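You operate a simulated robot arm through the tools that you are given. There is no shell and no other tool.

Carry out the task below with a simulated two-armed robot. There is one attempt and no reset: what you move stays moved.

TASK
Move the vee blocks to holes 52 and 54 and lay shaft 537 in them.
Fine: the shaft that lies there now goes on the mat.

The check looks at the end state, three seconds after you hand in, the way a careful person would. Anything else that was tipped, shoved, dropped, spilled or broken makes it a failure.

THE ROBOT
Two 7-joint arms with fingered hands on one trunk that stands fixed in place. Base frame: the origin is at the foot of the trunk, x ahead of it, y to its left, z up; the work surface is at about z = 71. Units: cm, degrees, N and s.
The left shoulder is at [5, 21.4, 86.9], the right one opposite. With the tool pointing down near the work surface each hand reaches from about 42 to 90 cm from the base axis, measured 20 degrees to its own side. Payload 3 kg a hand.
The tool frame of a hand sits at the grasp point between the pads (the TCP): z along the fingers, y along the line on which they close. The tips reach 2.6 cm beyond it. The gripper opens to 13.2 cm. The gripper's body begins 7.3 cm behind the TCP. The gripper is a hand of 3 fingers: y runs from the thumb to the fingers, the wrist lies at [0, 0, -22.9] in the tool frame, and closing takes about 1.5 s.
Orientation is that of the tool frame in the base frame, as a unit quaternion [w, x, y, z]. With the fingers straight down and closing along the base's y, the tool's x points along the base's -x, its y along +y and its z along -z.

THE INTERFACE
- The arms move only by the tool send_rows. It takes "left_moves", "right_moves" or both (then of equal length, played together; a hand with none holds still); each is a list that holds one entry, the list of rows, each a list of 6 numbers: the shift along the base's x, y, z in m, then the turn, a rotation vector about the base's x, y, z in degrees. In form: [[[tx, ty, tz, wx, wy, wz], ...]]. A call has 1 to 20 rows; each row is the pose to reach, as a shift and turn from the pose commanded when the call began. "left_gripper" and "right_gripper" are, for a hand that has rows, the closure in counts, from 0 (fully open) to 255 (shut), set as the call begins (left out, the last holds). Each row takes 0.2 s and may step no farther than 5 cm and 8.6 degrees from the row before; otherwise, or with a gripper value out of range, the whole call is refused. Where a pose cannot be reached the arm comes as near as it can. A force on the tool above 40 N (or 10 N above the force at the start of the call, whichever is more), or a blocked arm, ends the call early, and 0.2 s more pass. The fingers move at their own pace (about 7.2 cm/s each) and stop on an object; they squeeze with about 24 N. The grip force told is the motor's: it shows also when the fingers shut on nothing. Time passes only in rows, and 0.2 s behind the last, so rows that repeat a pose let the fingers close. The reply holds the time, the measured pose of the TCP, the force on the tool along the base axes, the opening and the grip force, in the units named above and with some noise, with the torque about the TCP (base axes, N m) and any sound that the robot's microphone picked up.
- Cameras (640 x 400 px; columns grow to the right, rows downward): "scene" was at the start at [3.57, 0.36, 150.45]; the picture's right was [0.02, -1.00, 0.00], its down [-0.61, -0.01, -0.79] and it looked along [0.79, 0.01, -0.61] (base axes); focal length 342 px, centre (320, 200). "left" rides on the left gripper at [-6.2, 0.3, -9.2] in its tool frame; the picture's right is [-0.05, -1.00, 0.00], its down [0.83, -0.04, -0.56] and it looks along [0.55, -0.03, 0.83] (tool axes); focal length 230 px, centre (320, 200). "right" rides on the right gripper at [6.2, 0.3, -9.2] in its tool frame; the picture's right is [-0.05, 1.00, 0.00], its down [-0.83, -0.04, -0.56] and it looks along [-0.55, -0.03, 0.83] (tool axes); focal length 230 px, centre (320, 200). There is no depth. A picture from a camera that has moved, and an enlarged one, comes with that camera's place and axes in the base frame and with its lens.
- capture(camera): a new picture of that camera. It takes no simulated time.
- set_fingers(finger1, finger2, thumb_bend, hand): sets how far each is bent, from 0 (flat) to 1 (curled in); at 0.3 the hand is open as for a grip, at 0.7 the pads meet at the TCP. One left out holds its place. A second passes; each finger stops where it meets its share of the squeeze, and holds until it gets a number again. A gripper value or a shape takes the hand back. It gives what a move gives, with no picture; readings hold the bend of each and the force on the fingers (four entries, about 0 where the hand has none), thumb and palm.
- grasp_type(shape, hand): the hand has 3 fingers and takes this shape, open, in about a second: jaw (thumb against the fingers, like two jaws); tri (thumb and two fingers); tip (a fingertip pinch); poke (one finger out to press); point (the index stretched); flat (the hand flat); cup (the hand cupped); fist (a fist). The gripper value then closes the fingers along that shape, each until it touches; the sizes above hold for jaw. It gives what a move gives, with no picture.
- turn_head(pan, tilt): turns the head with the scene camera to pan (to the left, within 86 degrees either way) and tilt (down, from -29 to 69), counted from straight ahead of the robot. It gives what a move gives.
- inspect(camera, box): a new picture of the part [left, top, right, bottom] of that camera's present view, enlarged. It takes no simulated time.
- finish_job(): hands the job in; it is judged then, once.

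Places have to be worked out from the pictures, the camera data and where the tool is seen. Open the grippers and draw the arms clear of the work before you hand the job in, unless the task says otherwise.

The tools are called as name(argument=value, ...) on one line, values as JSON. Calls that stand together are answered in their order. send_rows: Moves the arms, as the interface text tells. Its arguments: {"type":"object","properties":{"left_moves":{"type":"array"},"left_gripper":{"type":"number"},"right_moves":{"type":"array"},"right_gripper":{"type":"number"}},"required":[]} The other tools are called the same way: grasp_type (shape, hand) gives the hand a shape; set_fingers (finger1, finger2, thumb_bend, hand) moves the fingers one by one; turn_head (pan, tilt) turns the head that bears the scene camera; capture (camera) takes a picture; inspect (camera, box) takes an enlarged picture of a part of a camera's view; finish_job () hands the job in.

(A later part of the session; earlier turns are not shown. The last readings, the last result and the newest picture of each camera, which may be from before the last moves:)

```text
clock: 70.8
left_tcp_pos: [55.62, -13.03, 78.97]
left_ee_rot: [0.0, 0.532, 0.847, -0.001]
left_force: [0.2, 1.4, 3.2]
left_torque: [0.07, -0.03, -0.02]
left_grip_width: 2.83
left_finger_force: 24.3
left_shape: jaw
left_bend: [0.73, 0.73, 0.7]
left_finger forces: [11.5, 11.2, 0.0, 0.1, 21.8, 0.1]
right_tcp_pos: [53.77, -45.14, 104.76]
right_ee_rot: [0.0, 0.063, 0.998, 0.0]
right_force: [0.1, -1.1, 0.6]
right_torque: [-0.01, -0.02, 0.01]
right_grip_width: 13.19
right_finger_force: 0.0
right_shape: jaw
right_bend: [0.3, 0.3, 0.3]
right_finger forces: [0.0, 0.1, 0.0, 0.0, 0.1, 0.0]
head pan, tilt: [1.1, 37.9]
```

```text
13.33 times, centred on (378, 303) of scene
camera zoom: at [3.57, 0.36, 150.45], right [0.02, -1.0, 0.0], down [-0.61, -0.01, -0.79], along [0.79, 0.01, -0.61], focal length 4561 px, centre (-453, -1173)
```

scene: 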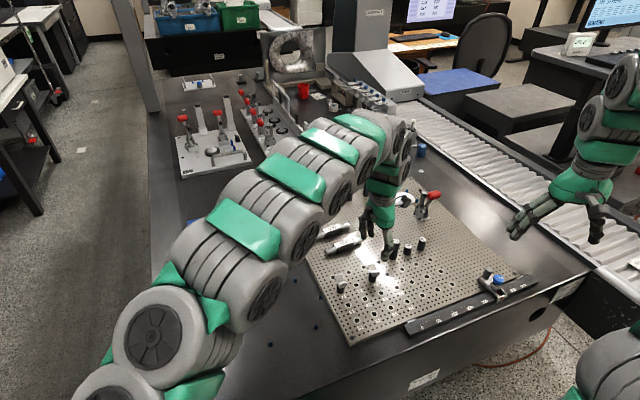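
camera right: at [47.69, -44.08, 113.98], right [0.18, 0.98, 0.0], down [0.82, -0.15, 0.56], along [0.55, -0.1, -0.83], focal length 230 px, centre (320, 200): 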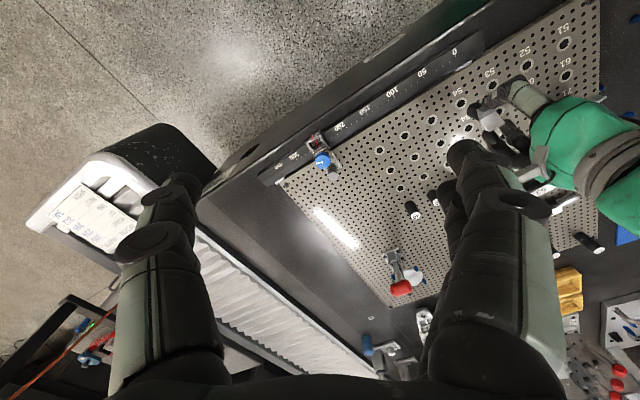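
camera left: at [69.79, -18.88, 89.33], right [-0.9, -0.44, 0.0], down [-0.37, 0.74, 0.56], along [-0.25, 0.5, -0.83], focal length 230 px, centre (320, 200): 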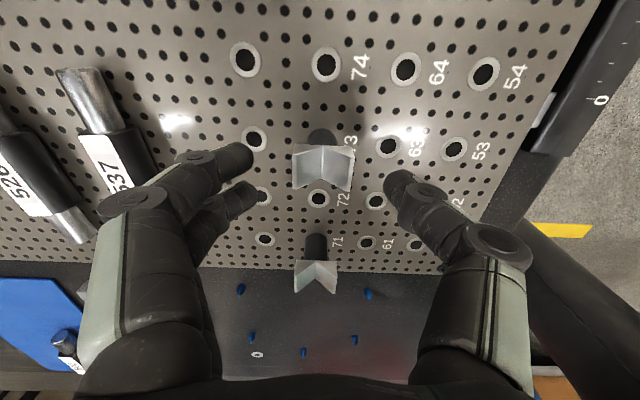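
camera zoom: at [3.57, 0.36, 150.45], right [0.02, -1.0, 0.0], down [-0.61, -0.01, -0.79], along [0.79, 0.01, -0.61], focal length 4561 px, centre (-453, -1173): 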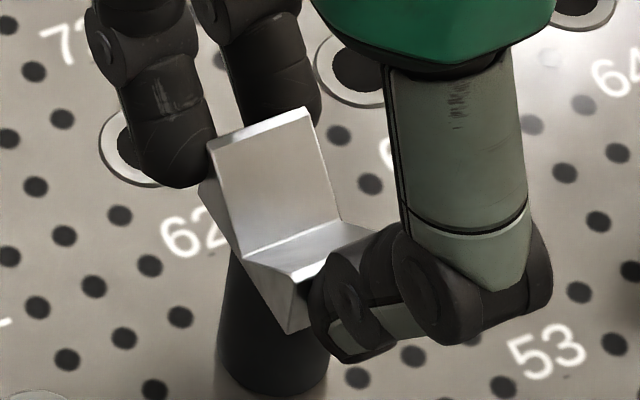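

Seated with 3 N of contact. I open and inspect both blocks.

send_rows(left_moves=[[[0, 0, 0.0004, 0, 0, 0], [0, 0, 0.0004, 0, 0, 0], [0, 0, 0.0004, 0, 0, 0], [0, 0, 0.0004, 0, 0, 0]]], left_gripper=140)

inspect(camera="left", box=[180, 110, 460, 285])

inspect(camera="scene", box=[350, 275, 422, 320])

```text
clock: 71.8
left_tcp_pos: [55.68, -12.85, 79.05]
left_ee_rot: [0.001, 0.532, 0.847, 0.0]
left_force: [0.4, 0.4, 0.9]
left_torque: [0.01, 0.02, -0.02]
left_grip_width: 5.89
left_finger_force: 0.2
left_shape: jaw
left_bend: [0.73, 0.73, 0.7]
left_finger forces: [0.0, 0.0, 0.0, 0.1, 0.0, 0.0]
right_tcp_pos: [53.7, -45.09, 104.73]
right_ee_rot: [-0.001, 0.063, 0.998, 0.0]
right_force: [0.3, 0.7, 0.3]
right_torque: [0.0, 0.01, -0.02]
right_grip_width: 13.19
right_finger_force: 0.1
right_shape: jaw
right_bend: [0.3, 0.3, 0.3]
right_finger forces: [0.1, 0.1, 0.0, 0.1, 0.0, 0.0]
head pan, tilt: [1.1, 37.9]
```

```text
2.29 times, centred on (320, 198) of left
camera zoom: at [58.67, -18.31, 88.24], right [-0.88, -0.48, 0.0], down [-0.4, 0.73, 0.56], along [-0.27, 0.49, -0.83], focal length 526 px, centre (320, 206)
```

zoom: 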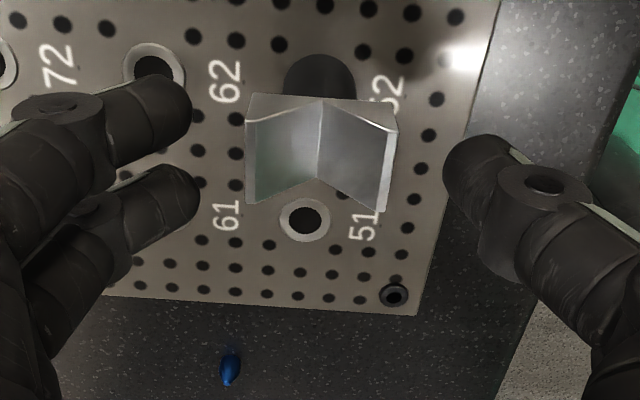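

```text
8.89 times, centred on (386, 298) of scene
camera zoom: at [3.57, 0.36, 150.45], right [0.02, -1.0, 0.0], down [-0.61, -0.01, -0.79], along [0.79, 0.01, -0.61], focal length 3040 px, centre (-267, -667)
```

zoom: 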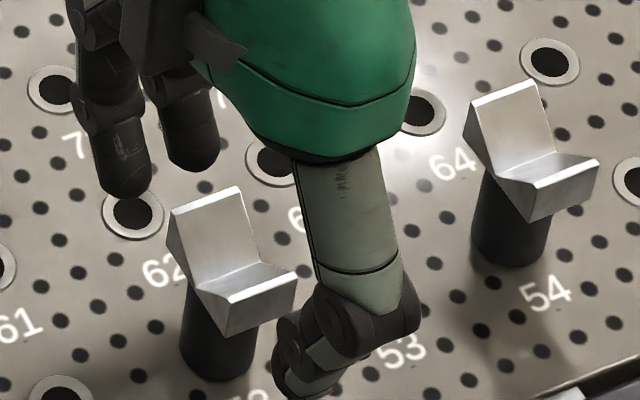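

Both blocks stand square in 52 and 54. I raise the hand clear, turn the small yaw back, and move aside so that I can measure shaft 537.

send_rows(left_moves=[[[0, 0, 0.01, 0, 0, 0], [0, 0, 0.03, 0, 0, 0], [0, 0, 0.07, 0, 0, -1], [0, 0.02, 0.11, 0, 0, -2.3], [0.01, 0.06, 0.15, 0, 0, -2.3], [0.02, 0.1, 0.18, 0, 0, -2.3], [0.03, 0.14, 0.2, 0, 0, -2.3], [0.03, 0.18, 0.2, 0, 0, -2.3], [0.03, 0.22, 0.2, 0, 0, -2.3], [0.03, 0.26, 0.2, 0, 0, -2.3], [0.03, 0.28, 0.2, 0, 0, -2.3], [0.03, 0.28, 0.2, 0, 0, -2.3]]])

inspect(camera="scene", box=[306, 220, 370, 260])

inspect(camera="scene", box=[350, 275, 422, 320])

capture(camera="scene")

```text
refused: row 5 steps farther than a row can; nothing moved
```

```text
10.00 times, centred on (338, 240) of scene
camera zoom: at [3.57, 0.36, 150.45], right [0.02, -1.0, 0.0], down [-0.61, -0.01, -0.79], along [0.79, 0.01, -0.61], focal length 3421 px, centre (140, -200)
```

zoom: 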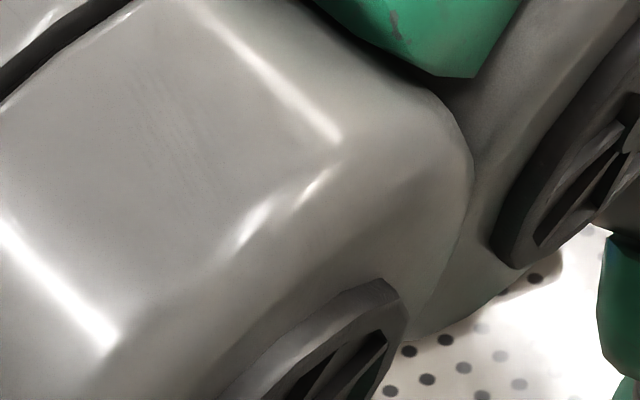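

```text
8.89 times, centred on (386, 298) of scene
camera zoom: at [3.57, 0.36, 150.45], right [0.02, -1.0, 0.0], down [-0.61, -0.01, -0.79], along [0.79, 0.01, -0.61], focal length 3040 px, centre (-267, -667)
```

zoom: 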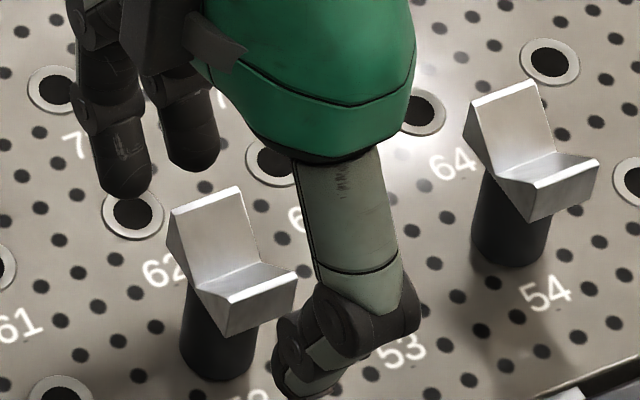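

```text
taken
```

scene: 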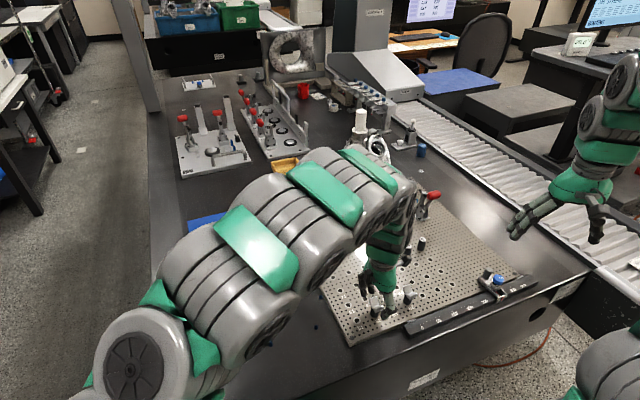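

The call was refused for too long a step; I resend it with smaller steps.

send_rows(left_moves=[[[0, 0, 0.01, 0, 0, 0], [0, 0, 0.03, 0, 0, 0], [0, 0, 0.06, 0, 0, -1], [0, 0.01, 0.1, 0, 0, -2.3], [0.005, 0.03, 0.13, 0, 0, -2.3], [0.01, 0.06, 0.16, 0, 0, -2.3], [0.015, 0.1, 0.18, 0, 0, -2.3], [0.02, 0.14, 0.2, 0, 0, -2.3], [0.03, 0.18, 0.2, 0, 0, -2.3], [0.03, 0.22, 0.2, 0, 0, -2.3], [0.03, 0.26, 0.2, 0, 0, -2.3], [0.03, 0.28, 0.2, 0, 0, -2.3], [0.03, 0.28, 0.2, 0, 0, -2.3]]])

inspect(camera="scene", box=[306, 220, 370, 260])

inspect(camera="scene", box=[350, 275, 422, 320])

capture(camera="scene")

```text
clock: 74.6
left_tcp_pos: [58.81, 15.23, 98.93]
left_ee_rot: [0.0, 0.549, 0.836, 0.0]
left_force: [0.1, -0.9, -0.2]
left_torque: [0.03, -0.02, -0.02]
left_grip_width: 5.9
left_finger_force: 0.0
left_shape: jaw
left_bend: [0.73, 0.73, 0.7]
left_finger forces: [0.1, 0.0, 0.0, 0.0, 0.1, 0.1]
right_tcp_pos: [53.72, -45.07, 104.7]
right_ee_rot: [-0.001, 0.063, 0.998, 0.0]
right_force: [-0.2, 0.3, 0.3]
right_torque: [0.0, 0.0, -0.04]
right_grip_width: 13.19
right_finger_force: 0.1
right_shape: jaw
right_bend: [0.3, 0.3, 0.3]
right_finger forces: [0.1, 0.0, 0.0, 0.1, 0.1, 0.1]
head pan, tilt: [1.1, 37.9]
```

```text
10.00 times, centred on (338, 240) of scene
camera zoom: at [3.57, 0.36, 150.45], right [0.02, -1.0, 0.0], down [-0.61, -0.01, -0.79], along [0.79, 0.01, -0.61], focal length 3421 px, centre (140, -200)
```

zoom: 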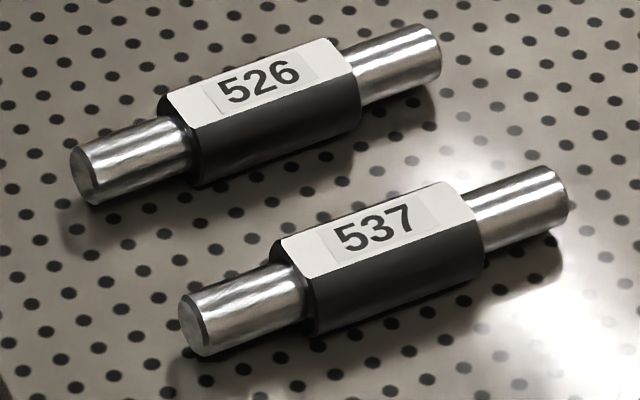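

```text
8.89 times, centred on (386, 298) of scene
camera zoom: at [3.57, 0.36, 150.45], right [0.02, -1.0, 0.0], down [-0.61, -0.01, -0.79], along [0.79, 0.01, -0.61], focal length 3040 px, centre (-267, -667)
```

zoom: 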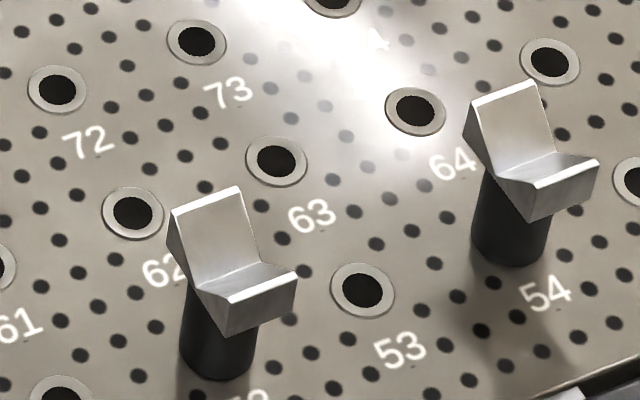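

```text
taken
```

scene: 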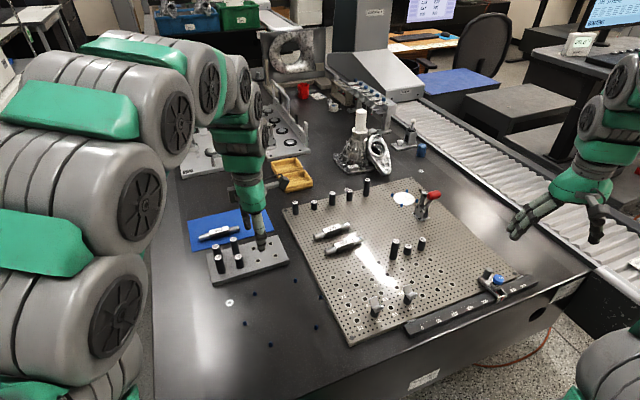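

Both blocks are square and seated. Shaft 537 measures centred at (78.4, -5.7), lying at -62.4°, i.e. 4.2° off the rows; 526 is 7.6 cm beyond. I bring the left hand above 537 with +4.2° yaw.

send_rows(left_moves=[[[0.02, -0.02, 0, 0, 0, 1], [0.045, -0.05, 0, 0, 0, 2], [0.075, -0.08, 0, 0, 0, 3], [0.1, -0.11, 0, 0, 0, 4.2], [0.125, -0.14, 0, 0, 0, 4.2], [0.15, -0.165, 0, 0, 0, 4.2], [0.175, -0.19, -0.01, 0, 0, 4.2], [0.196, -0.209, -0.04, 0, 0, 4.2], [0.196, -0.209, -0.08, 0, 0, 4.2], [0.196, -0.209, -0.11, 0, 0, 4.2], [0.196, -0.209, -0.12, 0, 0, 4.2], [0.196, -0.209, -0.12, 0, 0, 4.2]]])

capture(camera="left")

inspect(camera="scene", box=[300, 190, 400, 270])

```text
clock: 77.2
left_tcp_pos: [78.03, -5.64, 86.94]
left_ee_rot: [0.0, 0.518, 0.855, 0.0]
left_force: [-0.2, 0.2, -0.1]
left_torque: [0.04, -0.01, 0.03]
left_grip_width: 5.9
left_finger_force: 0.1
left_shape: jaw
left_bend: [0.73, 0.73, 0.7]
left_finger forces: [0.0, 0.0, 0.1, 0.0, 0.0, 0.0]
right_tcp_pos: [53.67, -45.11, 104.68]
right_ee_rot: [0.0, 0.063, 0.998, 0.0]
right_force: [-0.5, -0.6, -1.3]
right_torque: [0.0, 0.06, 0.0]
right_grip_width: 13.17
right_finger_force: 0.0
right_shape: jaw
right_bend: [0.3, 0.3, 0.3]
right_finger forces: [0.0, 0.0, 0.1, 0.0, 0.0, 0.0]
head pan, tilt: [1.1, 37.9]
```

```text
taken
camera left: at [81.35, -11.01, 96.21], right [-0.86, -0.51, 0.0], down [-0.42, 0.72, 0.55], along [-0.28, 0.48, -0.83], focal length 230 px, centre (320, 200)
```

left: 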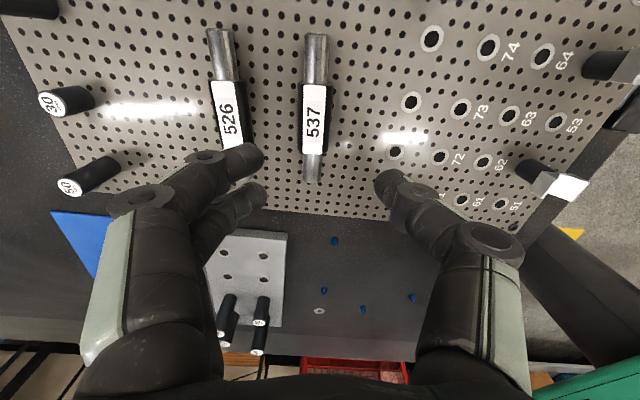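

```text
5.00 times, centred on (350, 230) of scene
camera zoom: at [3.57, 0.36, 150.45], right [0.02, -1.0, 0.0], down [-0.61, -0.01, -0.79], along [0.79, 0.01, -0.61], focal length 1710 px, centre (170, 50)
```

zoom: 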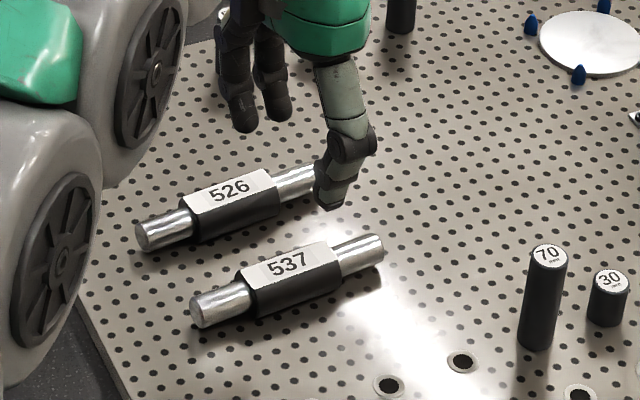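

The shaft lies about 0.35 cm toward +n of the hand; I zoom to check the yaw before descending.

inspect(camera="left", box=[250, 20, 390, 200])

```text
2.22 times, centred on (320, 110) of left
camera zoom: at [81.35, -11.01, 96.21], right [-0.86, -0.51, 0.0], down [-0.42, 0.72, 0.55], along [-0.28, 0.48, -0.83], focal length 511 px, centre (320, 400)
```

zoom: 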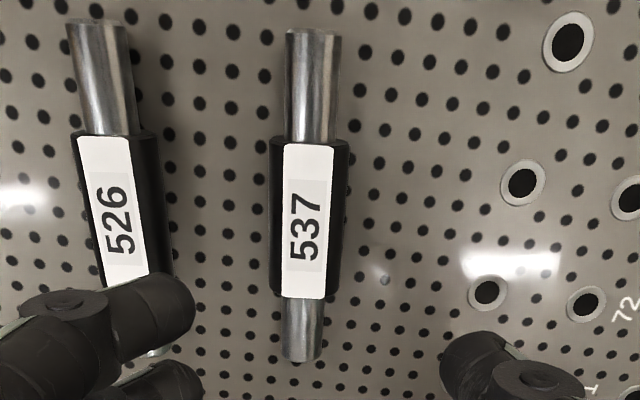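

Combining both views: the body is 2.5 cm in diameter (matching the grip width read on 502), so its axis is at z≈74.0 and centred at (78.7, -5.7). I shift +0.5 cm in x and descend to z≈79 for a check.

send_rows(left_moves=[[[0.0025, 0, -0.02, 0, 0, 0], [0.005, 0, -0.05, 0, 0, 0], [0.005, 0, -0.07, 0, 0, 0], [0.005, 0, -0.08, 0, 0, 0], [0.005, 0, -0.08, 0, 0, 0]]])

inspect(camera="left", box=[180, 40, 460, 240])

inspect(camera="scene", box=[300, 190, 400, 270])

```text
clock: 78.4
left_tcp_pos: [78.82, -5.64, 78.94]
left_ee_rot: [0.0, 0.519, 0.855, 0.0]
left_force: [-0.2, 0.9, 0.4]
left_torque: [0.0, -0.01, -0.05]
left_grip_width: 5.94
left_finger_force: 0.1
left_shape: jaw
left_bend: [0.73, 0.73, 0.7]
left_finger forces: [0.1, 0.0, 0.1, 0.1, 0.0, 0.1]
right_tcp_pos: [53.75, -45.16, 104.74]
right_ee_rot: [0.0, 0.063, 0.998, 0.0]
right_force: [-0.2, -0.1, -0.5]
right_torque: [-0.01, -0.01, -0.01]
right_grip_width: 13.19
right_finger_force: 0.1
right_shape: jaw
right_bend: [0.3, 0.3, 0.3]
right_finger forces: [0.0, 0.1, 0.1, 0.0, 0.0, 0.0]
head pan, tilt: [1.1, 37.9]
```

```text
2.00 times, centred on (320, 140) of left
camera zoom: at [82.2, -11.08, 88.23], right [-0.86, -0.51, 0.0], down [-0.42, 0.72, 0.56], along [-0.28, 0.48, -0.83], focal length 460 px, centre (320, 320)
```

zoom: 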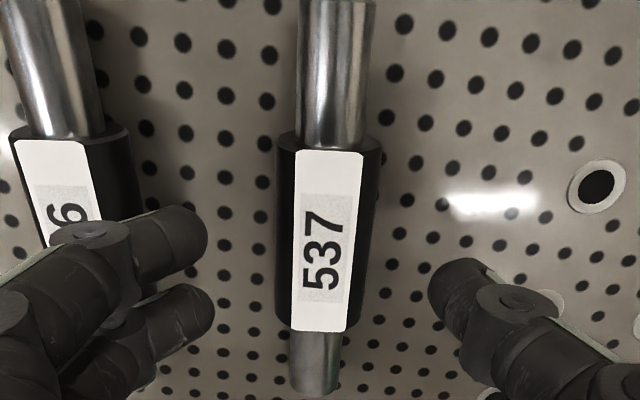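

```text
5.00 times, centred on (350, 230) of scene
camera zoom: at [3.57, 0.36, 150.45], right [0.02, -1.0, 0.0], down [-0.61, -0.01, -0.79], along [0.79, 0.01, -0.61], focal length 1710 px, centre (170, 50)
```

zoom: 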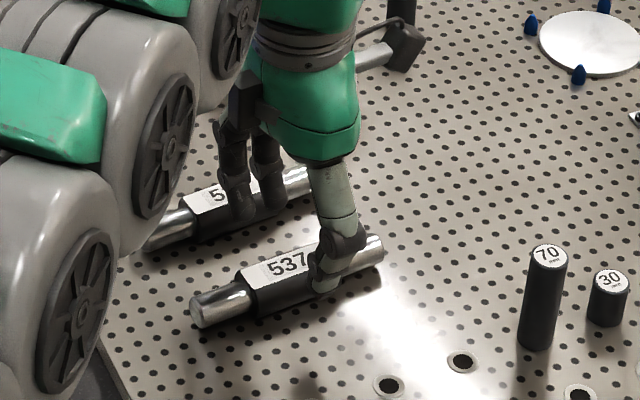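

The hand overshot slightly; TCP is now about 0.15-0.2 cm too far across and 0.2 cm along. I correct (-0.24, +0.10) and lower to z≈76.6.

send_rows(left_moves=[[[-0.0012, 0.0005, 0, 0, 0, 0], [-0.0024, 0.001, -0.005, 0, 0, 0], [-0.0024, 0.001, -0.015, 0, 0, 0], [-0.0024, 0.001, -0.023, 0, 0, 0], [-0.0024, 0.001, -0.023, 0, 0, 0]]])

inspect(camera="left", box=[180, 60, 460, 260])

inspect(camera="scene", box=[310, 200, 380, 260])

```text
clock: 79.6
left_tcp_pos: [78.56, -5.58, 76.82]
left_ee_rot: [0.0, 0.519, 0.855, 0.001]
left_force: [-0.2, 0.3, 0.4]
left_torque: [0.0, -0.02, -0.01]
left_grip_width: 5.94
left_finger_force: 0.0
left_shape: jaw
left_bend: [0.73, 0.73, 0.7]
left_finger forces: [0.0, 0.1, 0.0, 0.0, 0.0, 0.0]
right_tcp_pos: [53.8, -45.15, 104.62]
right_ee_rot: [0.0, 0.063, 0.998, 0.0]
right_force: [-0.6, -0.5, -0.9]
right_torque: [0.02, 0.0, -0.01]
right_grip_width: 13.21
right_finger_force: 0.0
right_shape: jaw
right_bend: [0.3, 0.3, 0.3]
right_finger forces: [0.0, 0.1, 0.1, 0.0, 0.1, 0.0]
head pan, tilt: [1.1, 37.9]
```

```text
2.00 times, centred on (320, 160) of left
camera zoom: at [81.78, -10.97, 86.04], right [-0.86, -0.51, 0.0], down [-0.42, 0.72, 0.56], along [-0.28, 0.48, -0.83], focal length 460 px, centre (320, 280)
```

zoom: 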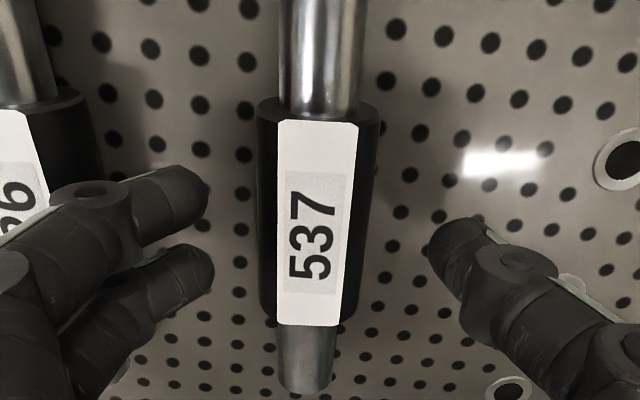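

```text
6.67 times, centred on (345, 230) of scene
camera zoom: at [3.57, 0.36, 150.45], right [0.02, -1.0, 0.0], down [-0.61, -0.01, -0.79], along [0.79, 0.01, -0.61], focal length 2280 px, centre (153, 0)
```

zoom: 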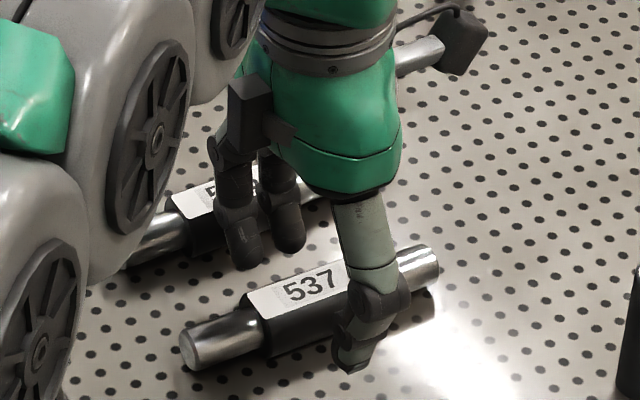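

Well centred and clear of 526. I lower the last 1.2 cm.

send_rows(left_moves=[[[0, 0, -0.005, 0, 0, 0], [0, 0, -0.009, 0, 0, 0], [0, 0, -0.0115, 0, 0, 0], [0, 0, -0.0115, 0, 0, 0]]])

inspect(camera="left", box=[180, 60, 460, 260])

```text
clock: 80.6
left_tcp_pos: [78.59, -5.55, 75.62]
left_ee_rot: [0.0, 0.518, 0.855, 0.0]
left_force: [-0.1, 0.3, -0.1]
left_torque: [-0.01, 0.01, 0.01]
left_grip_width: 5.94
left_finger_force: 0.1
left_shape: jaw
left_bend: [0.73, 0.73, 0.7]
left_finger forces: [0.0, 0.0, 0.0, 0.0, 0.0, 0.1]
right_tcp_pos: [53.71, -45.15, 104.61]
right_ee_rot: [0.0, 0.062, 0.998, 0.0]
right_force: [-0.3, 0.3, 1.2]
right_torque: [0.0, 0.01, -0.03]
right_grip_width: 13.2
right_finger_force: 0.1
right_shape: jaw
right_bend: [0.3, 0.3, 0.3]
right_finger forces: [0.1, 0.0, 0.0, 0.0, 0.0, 0.1]
head pan, tilt: [1.1, 37.9]
```

```text
2.00 times, centred on (320, 160) of left
camera zoom: at [81.76, -10.95, 84.75], right [-0.86, -0.51, 0.0], down [-0.42, 0.72, 0.56], along [-0.28, 0.48, -0.83], focal length 460 px, centre (320, 280)
```

zoom: 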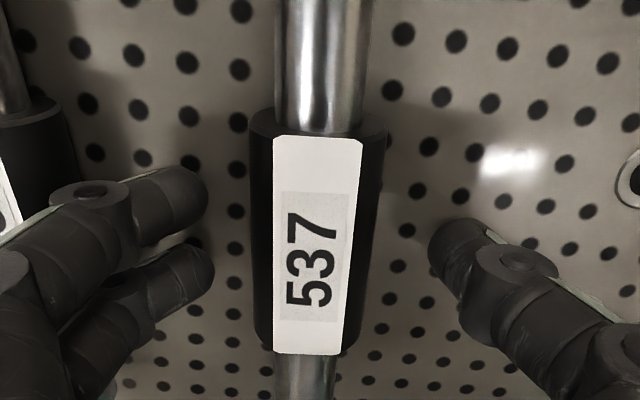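

Level reached with no contact. I close the hand on 537.

send_rows(left_moves=[[[0, 0, 0, 0, 0, 0], [0, 0, 0, 0, 0, 0], [0, 0, 0, 0, 0, 0], [0, 0, 0, 0, 0, 0], [0, 0, 0, 0, 0, 0], [0, 0, 0, 0, 0, 0]]], left_gripper=255)

inspect(camera="left", box=[180, 60, 460, 260])

inspect(camera="scene", box=[310, 200, 380, 260])

```text
clock: 82.0
left_tcp_pos: [78.49, -5.56, 75.47]
left_ee_rot: [0.0, 0.518, 0.855, 0.0]
left_force: [1.0, -0.2, 1.0]
left_torque: [0.0, -0.01, 0.02]
left_grip_width: 2.6
left_finger_force: 23.9
left_shape: jaw
left_bend: [0.73, 0.73, 0.7]
left_finger forces: [10.9, 10.8, 0.1, 0.1, 21.2, 0.1]
right_tcp_pos: [53.74, -45.21, 104.74]
right_ee_rot: [0.0, 0.063, 0.998, 0.0]
right_force: [-0.1, -0.2, -0.6]
right_torque: [0.0, 0.03, 0.01]
right_grip_width: 13.19
right_finger_force: 0.0
right_shape: jaw
right_bend: [0.3, 0.3, 0.3]
right_finger forces: [0.1, 0.0, 0.0, 0.1, 0.0, 0.0]
head pan, tilt: [1.1, 37.9]
```

```text
2.00 times, centred on (320, 160) of left
camera zoom: at [81.76, -10.95, 84.74], right [-0.86, -0.51, 0.0], down [-0.42, 0.72, 0.56], along [-0.28, 0.48, -0.83], focal length 460 px, centre (320, 280)
```

zoom: 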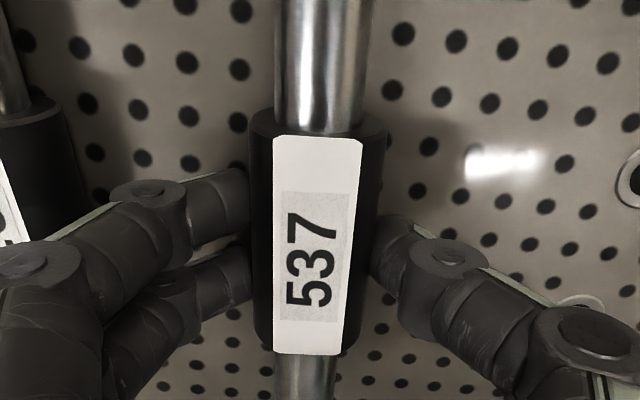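

```text
6.67 times, centred on (345, 230) of scene
camera zoom: at [3.57, 0.36, 150.45], right [0.02, -1.0, 0.0], down [-0.61, -0.01, -0.79], along [0.79, 0.01, -0.61], focal length 2280 px, centre (153, 0)
```

zoom: 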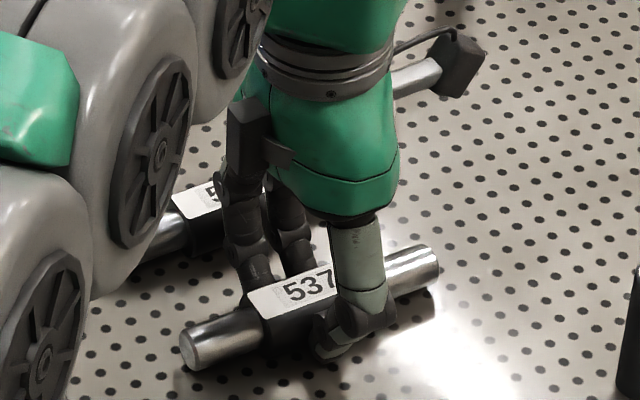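

Even grip on 537 (10.9/10.8/21.2 N, 2.6 cm). I lift it straight up and check it is held level and 526 is undisturbed.

send_rows(left_moves=[[[0, 0, 0.005, 0, 0, 0], [0, 0, 0.015, 0, 0, 0], [0, 0, 0.035, 0, 0, 0], [0, 0, 0.06, 0, 0, 0], [0, 0, 0.09, 0, 0, 0], [0, 0, 0.12, 0, 0, 0], [0, 0, 0.12, 0, 0, 0]]])

inspect(camera="scene", box=[290, 170, 400, 270])

capture(camera="left")

```text
clock: 83.6
left_tcp_pos: [78.51, -5.81, 87.31]
left_ee_rot: [0.0, 0.518, 0.855, 0.0]
left_force: [-0.4, -0.2, -5.5]
left_torque: [0.02, 0.03, 0.03]
left_grip_width: 2.61
left_finger_force: 24.0
left_shape: jaw
left_bend: [0.73, 0.73, 0.7]
left_finger forces: [10.7, 11.0, 0.0, 0.0, 21.5, 0.0]
right_tcp_pos: [53.83, -45.11, 104.58]
right_ee_rot: [0.0, 0.063, 0.998, -0.001]
right_force: [0.2, -0.4, 0.8]
right_torque: [0.02, -0.04, -0.01]
right_grip_width: 13.2
right_finger_force: 0.0
right_shape: jaw
right_bend: [0.3, 0.3, 0.3]
right_finger forces: [0.0, 0.1, 0.1, 0.0, 0.0, 0.0]
head pan, tilt: [1.1, 37.9]
```

```text
4.00 times, centred on (345, 220) of scene
camera zoom: at [3.58, 0.36, 150.45], right [0.02, -1.0, 0.0], down [-0.61, -0.01, -0.79], along [0.79, 0.01, -0.61], focal length 1368 px, centre (220, 120)
```

zoom: 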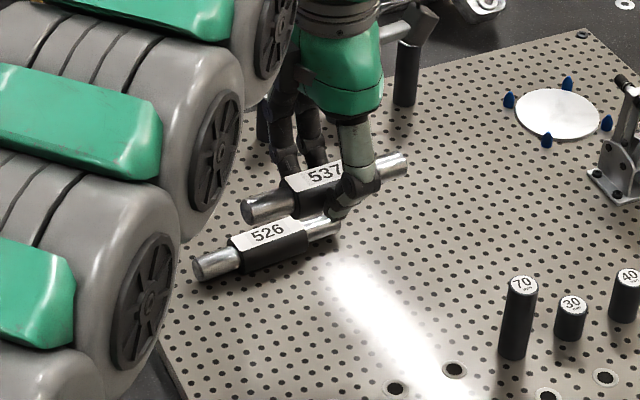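

```text
taken
camera left: at [81.85, -11.21, 96.6], right [-0.86, -0.51, 0.0], down [-0.42, 0.72, 0.56], along [-0.28, 0.48, -0.83], focal length 230 px, centre (320, 200)
```

left: 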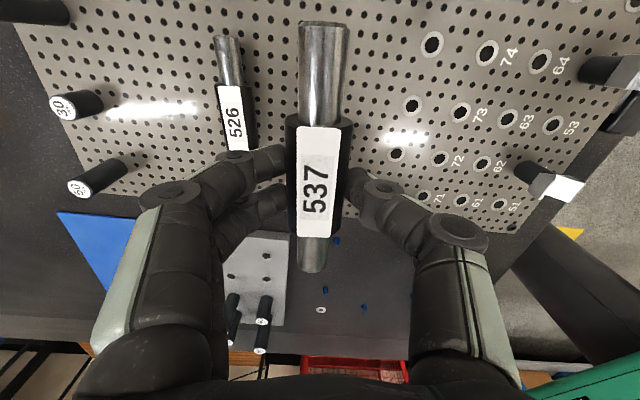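

537 is held level (5.5 N) and 526 did not move. I carry it over the vee blocks, turning -4.1° to match the row.

send_rows(left_moves=[[[-0.015, -0.009, 0, 0, 0, -0.5], [-0.04, -0.023, 0, 0, 0, -1.1], [-0.07, -0.04, 0, 0, 0, -1.7], [-0.1, -0.057, 0, 0, 0, -2.3], [-0.13, -0.074, 0, 0, 0, -2.9], [-0.16, -0.092, 0, 0, 0, -3.5], [-0.185, -0.106, 0, 0, 0, -4.13], [-0.2, -0.115, 0, 0, 0, -4.13], [-0.208, -0.119, 0, 0, 0, -4.13], [-0.208, -0.119, 0, 0, 0, -4.13], [-0.208, -0.119, 0, 0, 0, -4.13]]])

inspect(camera="scene", box=[330, 230, 430, 320])

capture(camera="left")

inspect(camera="right", box=[430, 20, 630, 180])

```text
clock: 86.0
left_tcp_pos: [57.82, -17.51, 87.38]
left_ee_rot: [0.0, 0.549, 0.836, 0.0]
left_force: [-0.6, 0.0, -5.4]
left_torque: [-0.01, 0.0, 0.01]
left_grip_width: 2.61
left_finger_force: 23.9
left_shape: jaw
left_bend: [0.73, 0.73, 0.7]
left_finger forces: [10.7, 10.9, 0.0, 0.0, 21.5, 0.1]
right_tcp_pos: [53.83, -45.23, 104.72]
right_ee_rot: [0.0, 0.062, 0.998, -0.001]
right_force: [-0.8, 0.4, 0.3]
right_torque: [-0.01, 0.04, -0.01]
right_grip_width: 13.19
right_finger_force: 0.0
right_shape: jaw
right_bend: [0.3, 0.3, 0.3]
right_finger forces: [0.0, 0.0, 0.1, 0.0, 0.0, 0.0]
head pan, tilt: [1.1, 37.9]
```

```text
4.44 times, centred on (380, 275) of scene
camera zoom: at [3.57, 0.36, 150.45], right [0.02, -1.0, 0.0], down [-0.61, -0.01, -0.79], along [0.79, 0.01, -0.61], focal length 1520 px, centre (53, -133)
```

zoom: 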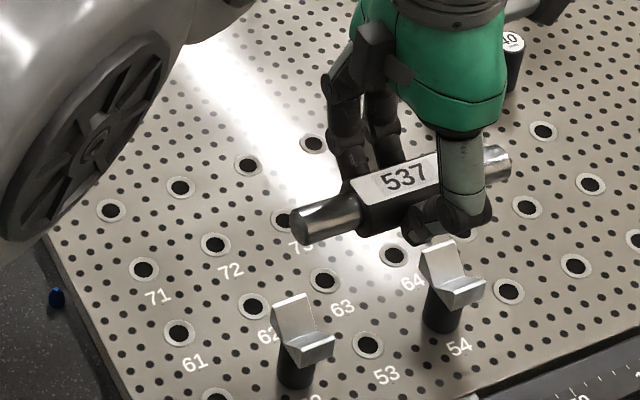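

```text
taken
camera left: at [60.58, -23.02, 96.77], right [-0.9, -0.45, 0.0], down [-0.37, 0.74, 0.56], along [-0.25, 0.5, -0.83], focal length 230 px, centre (320, 200)
```

left: 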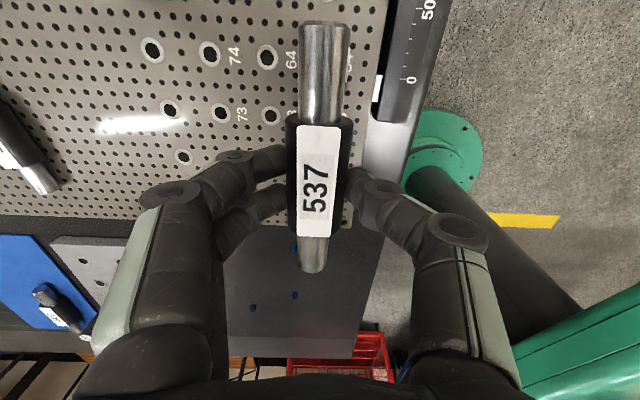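

```text
2.50 times, centred on (530, 100) of right
camera zoom: at [47.69, -44.08, 113.98], right [0.18, 0.98, 0.0], down [0.82, -0.15, 0.56], along [0.55, -0.1, -0.83], focal length 575 px, centre (-205, 450)
```

zoom: 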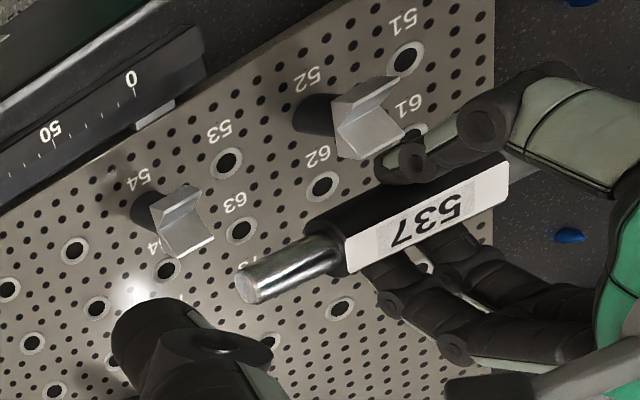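

Body centre comes out about 0.4 cm too far along +e and 0.1 cm across. I correct (-0.25, +0.33) and lower to about 3 cm above the seat.

send_rows(left_moves=[[[-0.0012, 0.0017, 0, 0, 0, 0], [-0.0025, 0.0033, -0.015, 0, 0, 0], [-0.0025, 0.0033, -0.035, 0, 0, 0], [-0.0025, 0.0033, -0.05, 0, 0, 0], [-0.0025, 0.0033, -0.055, 0, 0, 0], [-0.0025, 0.0033, -0.055, 0, 0, 0]]])

inspect(camera="scene", box=[340, 250, 430, 320])

inspect(camera="left", box=[200, 0, 440, 300])

inspect(camera="right", box=[430, 20, 630, 180])

```text
clock: 87.4
left_tcp_pos: [57.69, -17.18, 81.94]
left_ee_rot: [0.0, 0.549, 0.836, 0.001]
left_force: [-0.3, -0.3, -4.9]
left_torque: [0.02, 0.07, -0.03]
left_grip_width: 2.6
left_finger_force: 24.1
left_shape: jaw
left_bend: [0.73, 0.73, 0.7]
left_finger forces: [10.8, 10.9, 0.1, 0.0, 21.6, 0.0]
right_tcp_pos: [53.69, -45.15, 104.66]
right_ee_rot: [0.0, 0.063, 0.998, 0.0]
right_force: [-0.6, 0.2, 0.3]
right_torque: [0.03, 0.02, 0.0]
right_grip_width: 13.23
right_finger_force: 0.1
right_shape: jaw
right_bend: [0.3, 0.3, 0.3]
right_finger forces: [0.0, 0.1, 0.1, 0.1, 0.1, 0.0]
head pan, tilt: [1.1, 37.9]
```

```text
5.71 times, centred on (385, 285) of scene
camera zoom: at [3.57, 0.36, 150.45], right [0.02, -1.0, 0.0], down [-0.61, -0.01, -0.79], along [0.79, 0.01, -0.61], focal length 1955 px, centre (-51, -286)
```

zoom: 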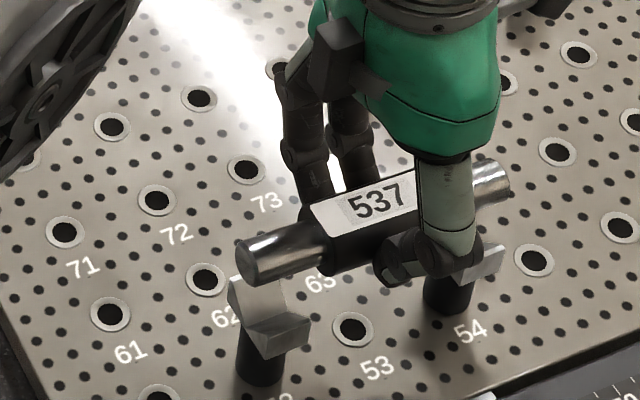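

```text
1.33 times, centred on (320, 150) of left
camera zoom: at [60.46, -22.82, 91.17], right [-0.9, -0.45, 0.0], down [-0.37, 0.74, 0.56], along [-0.25, 0.5, -0.83], focal length 307 px, centre (320, 267)
```

zoom: 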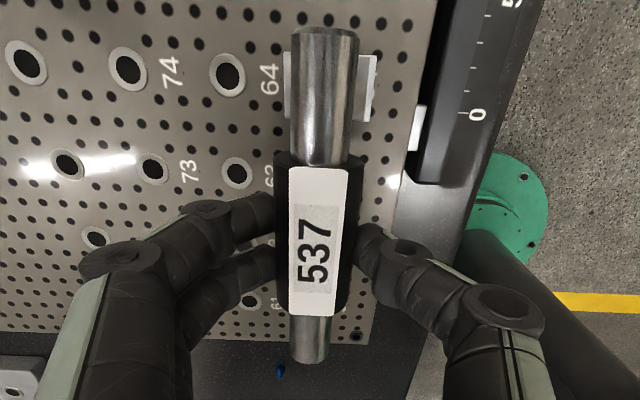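

```text
2.50 times, centred on (530, 100) of right
camera zoom: at [47.69, -44.08, 113.98], right [0.18, 0.98, 0.0], down [0.82, -0.15, 0.56], along [0.55, -0.1, -0.83], focal length 575 px, centre (-205, 450)
```

zoom: 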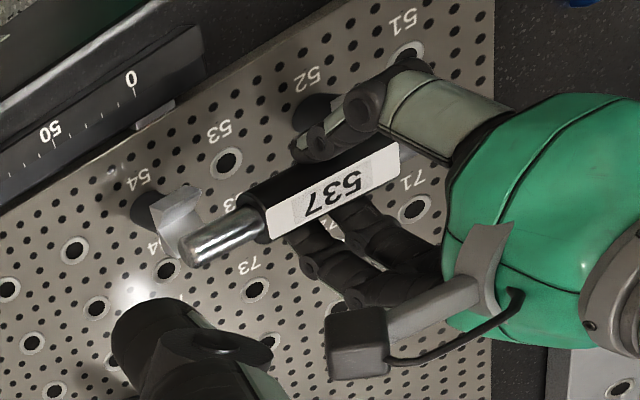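

Alignment with the vees is good; centre is about 0.3 cm too far along +e. I correct (-0.12, +0.28) and lower to just above the prongs.

send_rows(left_moves=[[[-0.0006, 0.0014, 0, 0, 0, 0], [-0.0012, 0.0028, -0.005, 0, 0, 0], [-0.0012, 0.0028, -0.012, 0, 0, 0], [-0.0012, 0.0028, -0.017, 0, 0, 0], [-0.0012, 0.0028, -0.017, 0, 0, 0]]])

inspect(camera="scene", box=[345, 265, 417, 315])

inspect(camera="left", box=[240, 0, 400, 120])

inspect(camera="right", box=[460, 50, 600, 140])

```text
clock: 88.6
left_tcp_pos: [57.48, -16.92, 80.3]
left_ee_rot: [0.0, 0.548, 0.836, -0.001]
left_force: [0.6, 0.0, -5.0]
left_torque: [0.01, 0.01, -0.01]
left_grip_width: 2.6
left_finger_force: 23.9
left_shape: jaw
left_bend: [0.73, 0.73, 0.7]
left_finger forces: [10.8, 10.9, 0.0, 0.0, 21.5, 0.0]
right_tcp_pos: [53.77, -45.19, 104.56]
right_ee_rot: [0.0, 0.062, 0.998, 0.0]
right_force: [0.3, -0.3, 0.3]
right_torque: [0.03, -0.03, 0.0]
right_grip_width: 13.19
right_finger_force: 0.0
right_shape: jaw
right_bend: [0.3, 0.3, 0.3]
right_finger forces: [0.0, 0.1, 0.1, 0.0, 0.1, 0.1]
head pan, tilt: [1.1, 37.9]
```

```text
8.00 times, centred on (381, 290) of scene
camera zoom: at [3.57, 0.36, 150.45], right [0.02, -1.0, 0.0], down [-0.61, -0.01, -0.79], along [0.79, 0.01, -0.61], focal length 2736 px, centre (-168, -520)
```

zoom: 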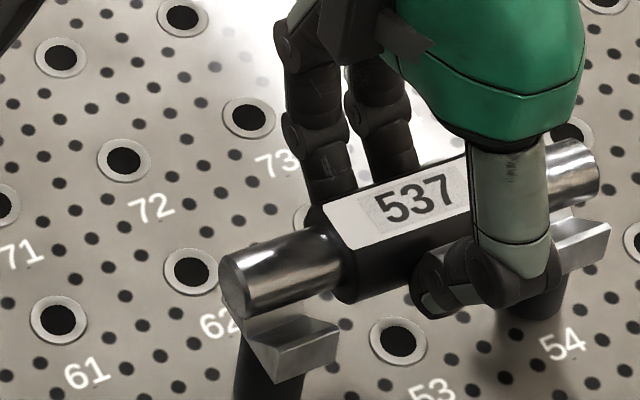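

```text
3.33 times, centred on (320, 60) of left
camera zoom: at [60.28, -22.49, 89.55], right [-0.9, -0.45, 0.0], down [-0.37, 0.74, 0.56], along [-0.25, 0.5, -0.83], focal length 767 px, centre (320, 667)
```

zoom: 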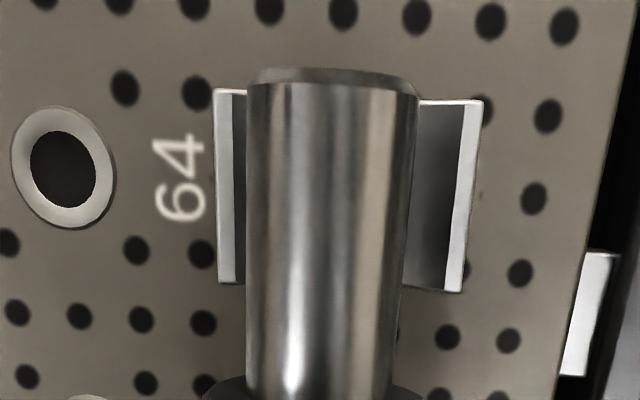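

```text
4.44 times, centred on (530, 95) of right
camera zoom: at [47.69, -44.07, 113.98], right [0.18, 0.98, 0.0], down [0.82, -0.15, 0.55], along [0.55, -0.1, -0.83], focal length 1022 px, centre (-613, 667)
```

zoom: 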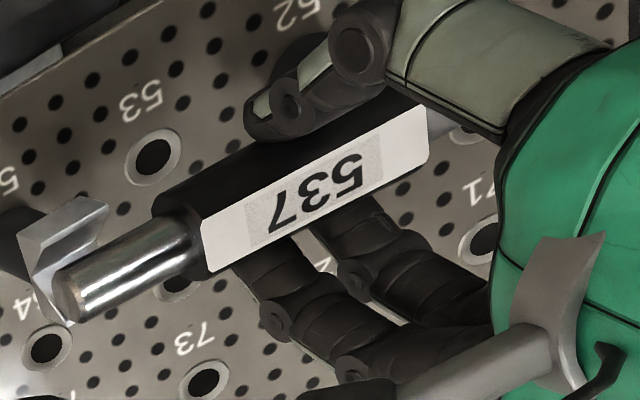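

The shaft lies about 0.3 cm to +n of the groove line and needs about +1.2° of yaw. I shift (-0.27, -0.12), turn +1.2° and look again.

send_rows(left_moves=[[[-0.0013, -0.0006, 0, 0, 0, 0.6], [-0.0027, -0.0012, 0, 0, 0, 1.2], [-0.0027, -0.0012, 0, 0, 0, 1.2], [-0.0027, -0.0012, 0, 0, 0, 1.2]]])

inspect(camera="scene", box=[345, 265, 417, 315])

inspect(camera="left", box=[240, 0, 400, 120])

inspect(camera="left", box=[220, 180, 420, 320])

inspect(camera="right", box=[460, 50, 600, 140])

```text
clock: 89.6
left_tcp_pos: [57.08, -17.13, 80.39]
left_ee_rot: [0.0, 0.539, 0.842, 0.0]
left_force: [-0.5, 0.0, -4.9]
left_torque: [0.01, -0.01, 0.02]
left_grip_width: 2.58
left_finger_force: 23.4
left_shape: jaw
left_bend: [0.73, 0.73, 0.7]
left_finger forces: [10.8, 10.9, 0.0, 0.0, 21.6, 0.0]
right_tcp_pos: [53.57, -45.13, 104.7]
right_ee_rot: [0.0, 0.062, 0.998, 0.0]
right_force: [-0.1, -0.2, 0.9]
right_torque: [-0.04, 0.01, 0.01]
right_grip_width: 13.21
right_finger_force: 0.0
right_shape: jaw
right_bend: [0.3, 0.3, 0.3]
right_finger forces: [0.0, 0.0, 0.0, 0.0, 0.0, 0.0]
head pan, tilt: [1.1, 37.9]
```

```text
8.00 times, centred on (381, 290) of scene
camera zoom: at [3.57, 0.36, 150.45], right [0.02, -1.0, 0.0], down [-0.61, -0.01, -0.79], along [0.79, 0.01, -0.61], focal length 2736 px, centre (-168, -520)
```

zoom: 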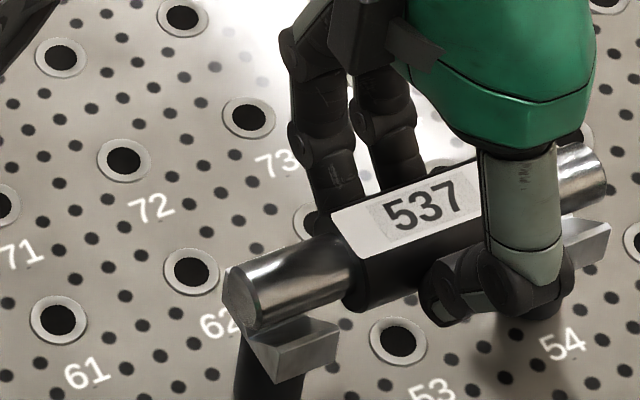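

```text
3.33 times, centred on (320, 60) of left
camera zoom: at [60.08, -22.64, 89.61], right [-0.89, -0.46, 0.0], down [-0.39, 0.74, 0.56], along [-0.26, 0.49, -0.83], focal length 767 px, centre (320, 667)
```

zoom: 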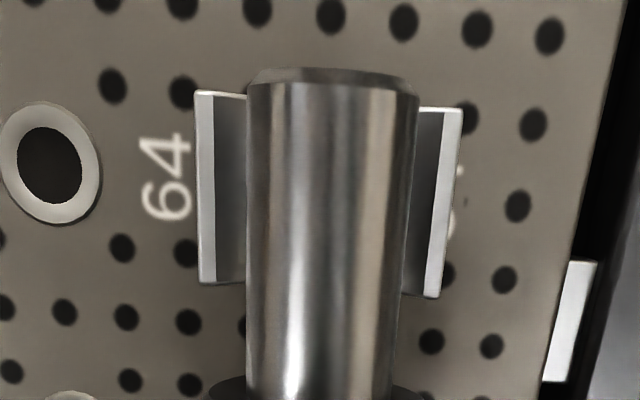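

```text
2.86 times, centred on (320, 250) of left
camera zoom: at [60.08, -22.64, 89.61], right [-0.89, -0.46, 0.0], down [-0.39, 0.74, 0.56], along [-0.26, 0.49, -0.83], focal length 657 px, centre (320, 57)
```

zoom: 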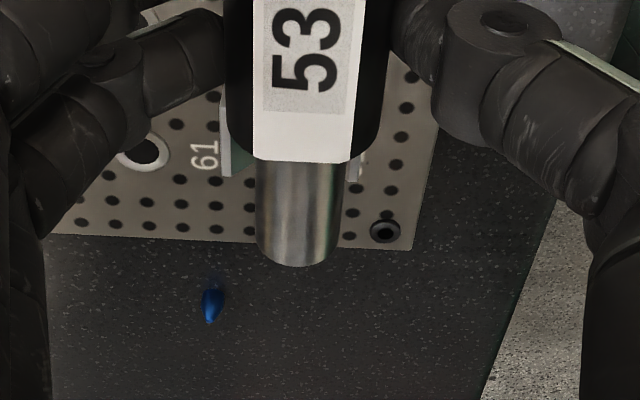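

```text
4.44 times, centred on (530, 95) of right
camera zoom: at [47.69, -44.08, 113.98], right [0.18, 0.98, 0.0], down [0.82, -0.15, 0.56], along [0.55, -0.1, -0.83], focal length 1022 px, centre (-613, 667)
```

zoom: 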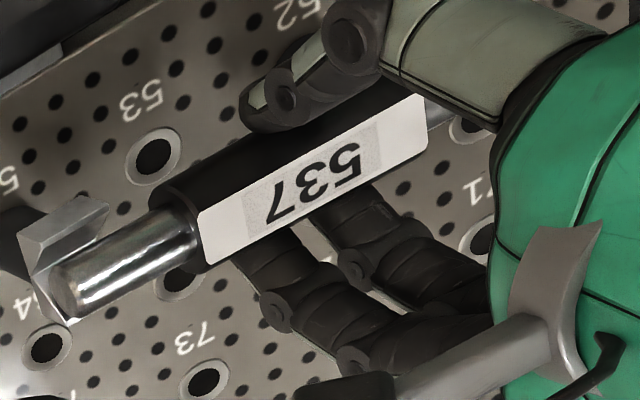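

At the 54 end the journal is centred, but at 52 the block is now about 0.25 cm to +n of the shaft, so the turn was wrong. I turn back -1.5° and shift (+0.11, +0.05).

send_rows(left_moves=[[[0.0005, 0.0002, 0, 0, 0, -0.7], [0.0011, 0.0005, 0, 0, 0, -1.5], [0.0011, 0.0005, 0, 0, 0, -1.5], [0.0011, 0.0005, 0, 0, 0, -1.5]]])

inspect(camera="scene", box=[345, 265, 417, 315])

inspect(camera="left", box=[240, 0, 400, 120])

inspect(camera="left", box=[260, 200, 380, 290])

```text
clock: 90.6
left_tcp_pos: [57.21, -17.04, 80.4]
left_ee_rot: [0.0, 0.551, 0.834, 0.0]
left_force: [0.0, 0.4, -5.4]
left_torque: [0.0, 0.04, 0.03]
left_grip_width: 2.57
left_finger_force: 24.1
left_shape: jaw
left_bend: [0.73, 0.73, 0.7]
left_finger forces: [10.8, 10.9, 0.0, 0.0, 21.6, 0.0]
right_tcp_pos: [53.73, -45.11, 104.71]
right_ee_rot: [0.0, 0.063, 0.998, 0.0]
right_force: [-0.1, -0.3, -0.2]
right_torque: [-0.04, 0.0, 0.01]
right_grip_width: 13.18
right_finger_force: 0.0
right_shape: jaw
right_bend: [0.3, 0.3, 0.3]
right_finger forces: [0.0, 0.0, 0.0, 0.0, 0.1, 0.0]
head pan, tilt: [1.1, 37.9]
```

```text
8.00 times, centred on (381, 290) of scene
camera zoom: at [3.57, 0.36, 150.45], right [0.02, -1.0, 0.0], down [-0.61, -0.01, -0.79], along [0.79, 0.01, -0.61], focal length 2736 px, centre (-168, -520)
```

zoom: 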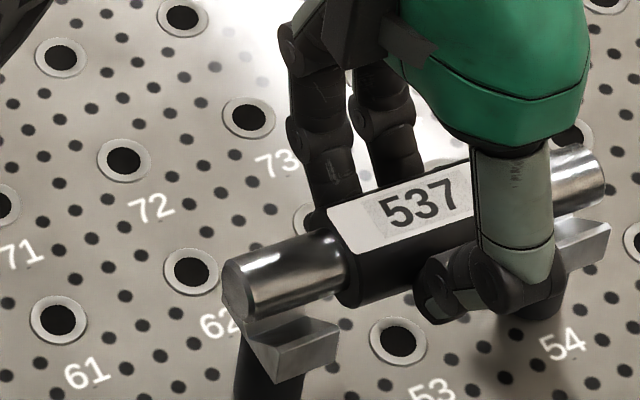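

```text
3.33 times, centred on (320, 60) of left
camera zoom: at [60.02, -22.59, 89.64], right [-0.9, -0.44, 0.0], down [-0.37, 0.75, 0.56], along [-0.24, 0.5, -0.83], focal length 767 px, centre (320, 667)
```

zoom: 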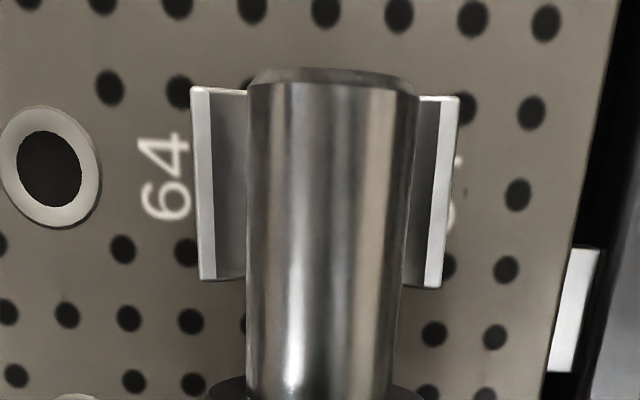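

```text
4.44 times, centred on (320, 245) of left
camera zoom: at [60.02, -22.59, 89.64], right [-0.9, -0.44, 0.0], down [-0.37, 0.75, 0.56], along [-0.24, 0.5, -0.83], focal length 1022 px, centre (320, 0)
```

zoom: 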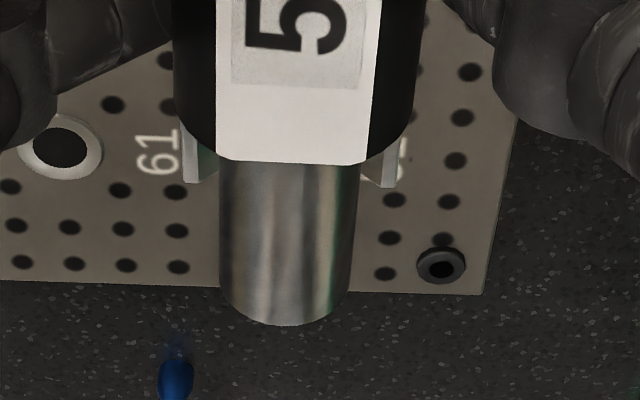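

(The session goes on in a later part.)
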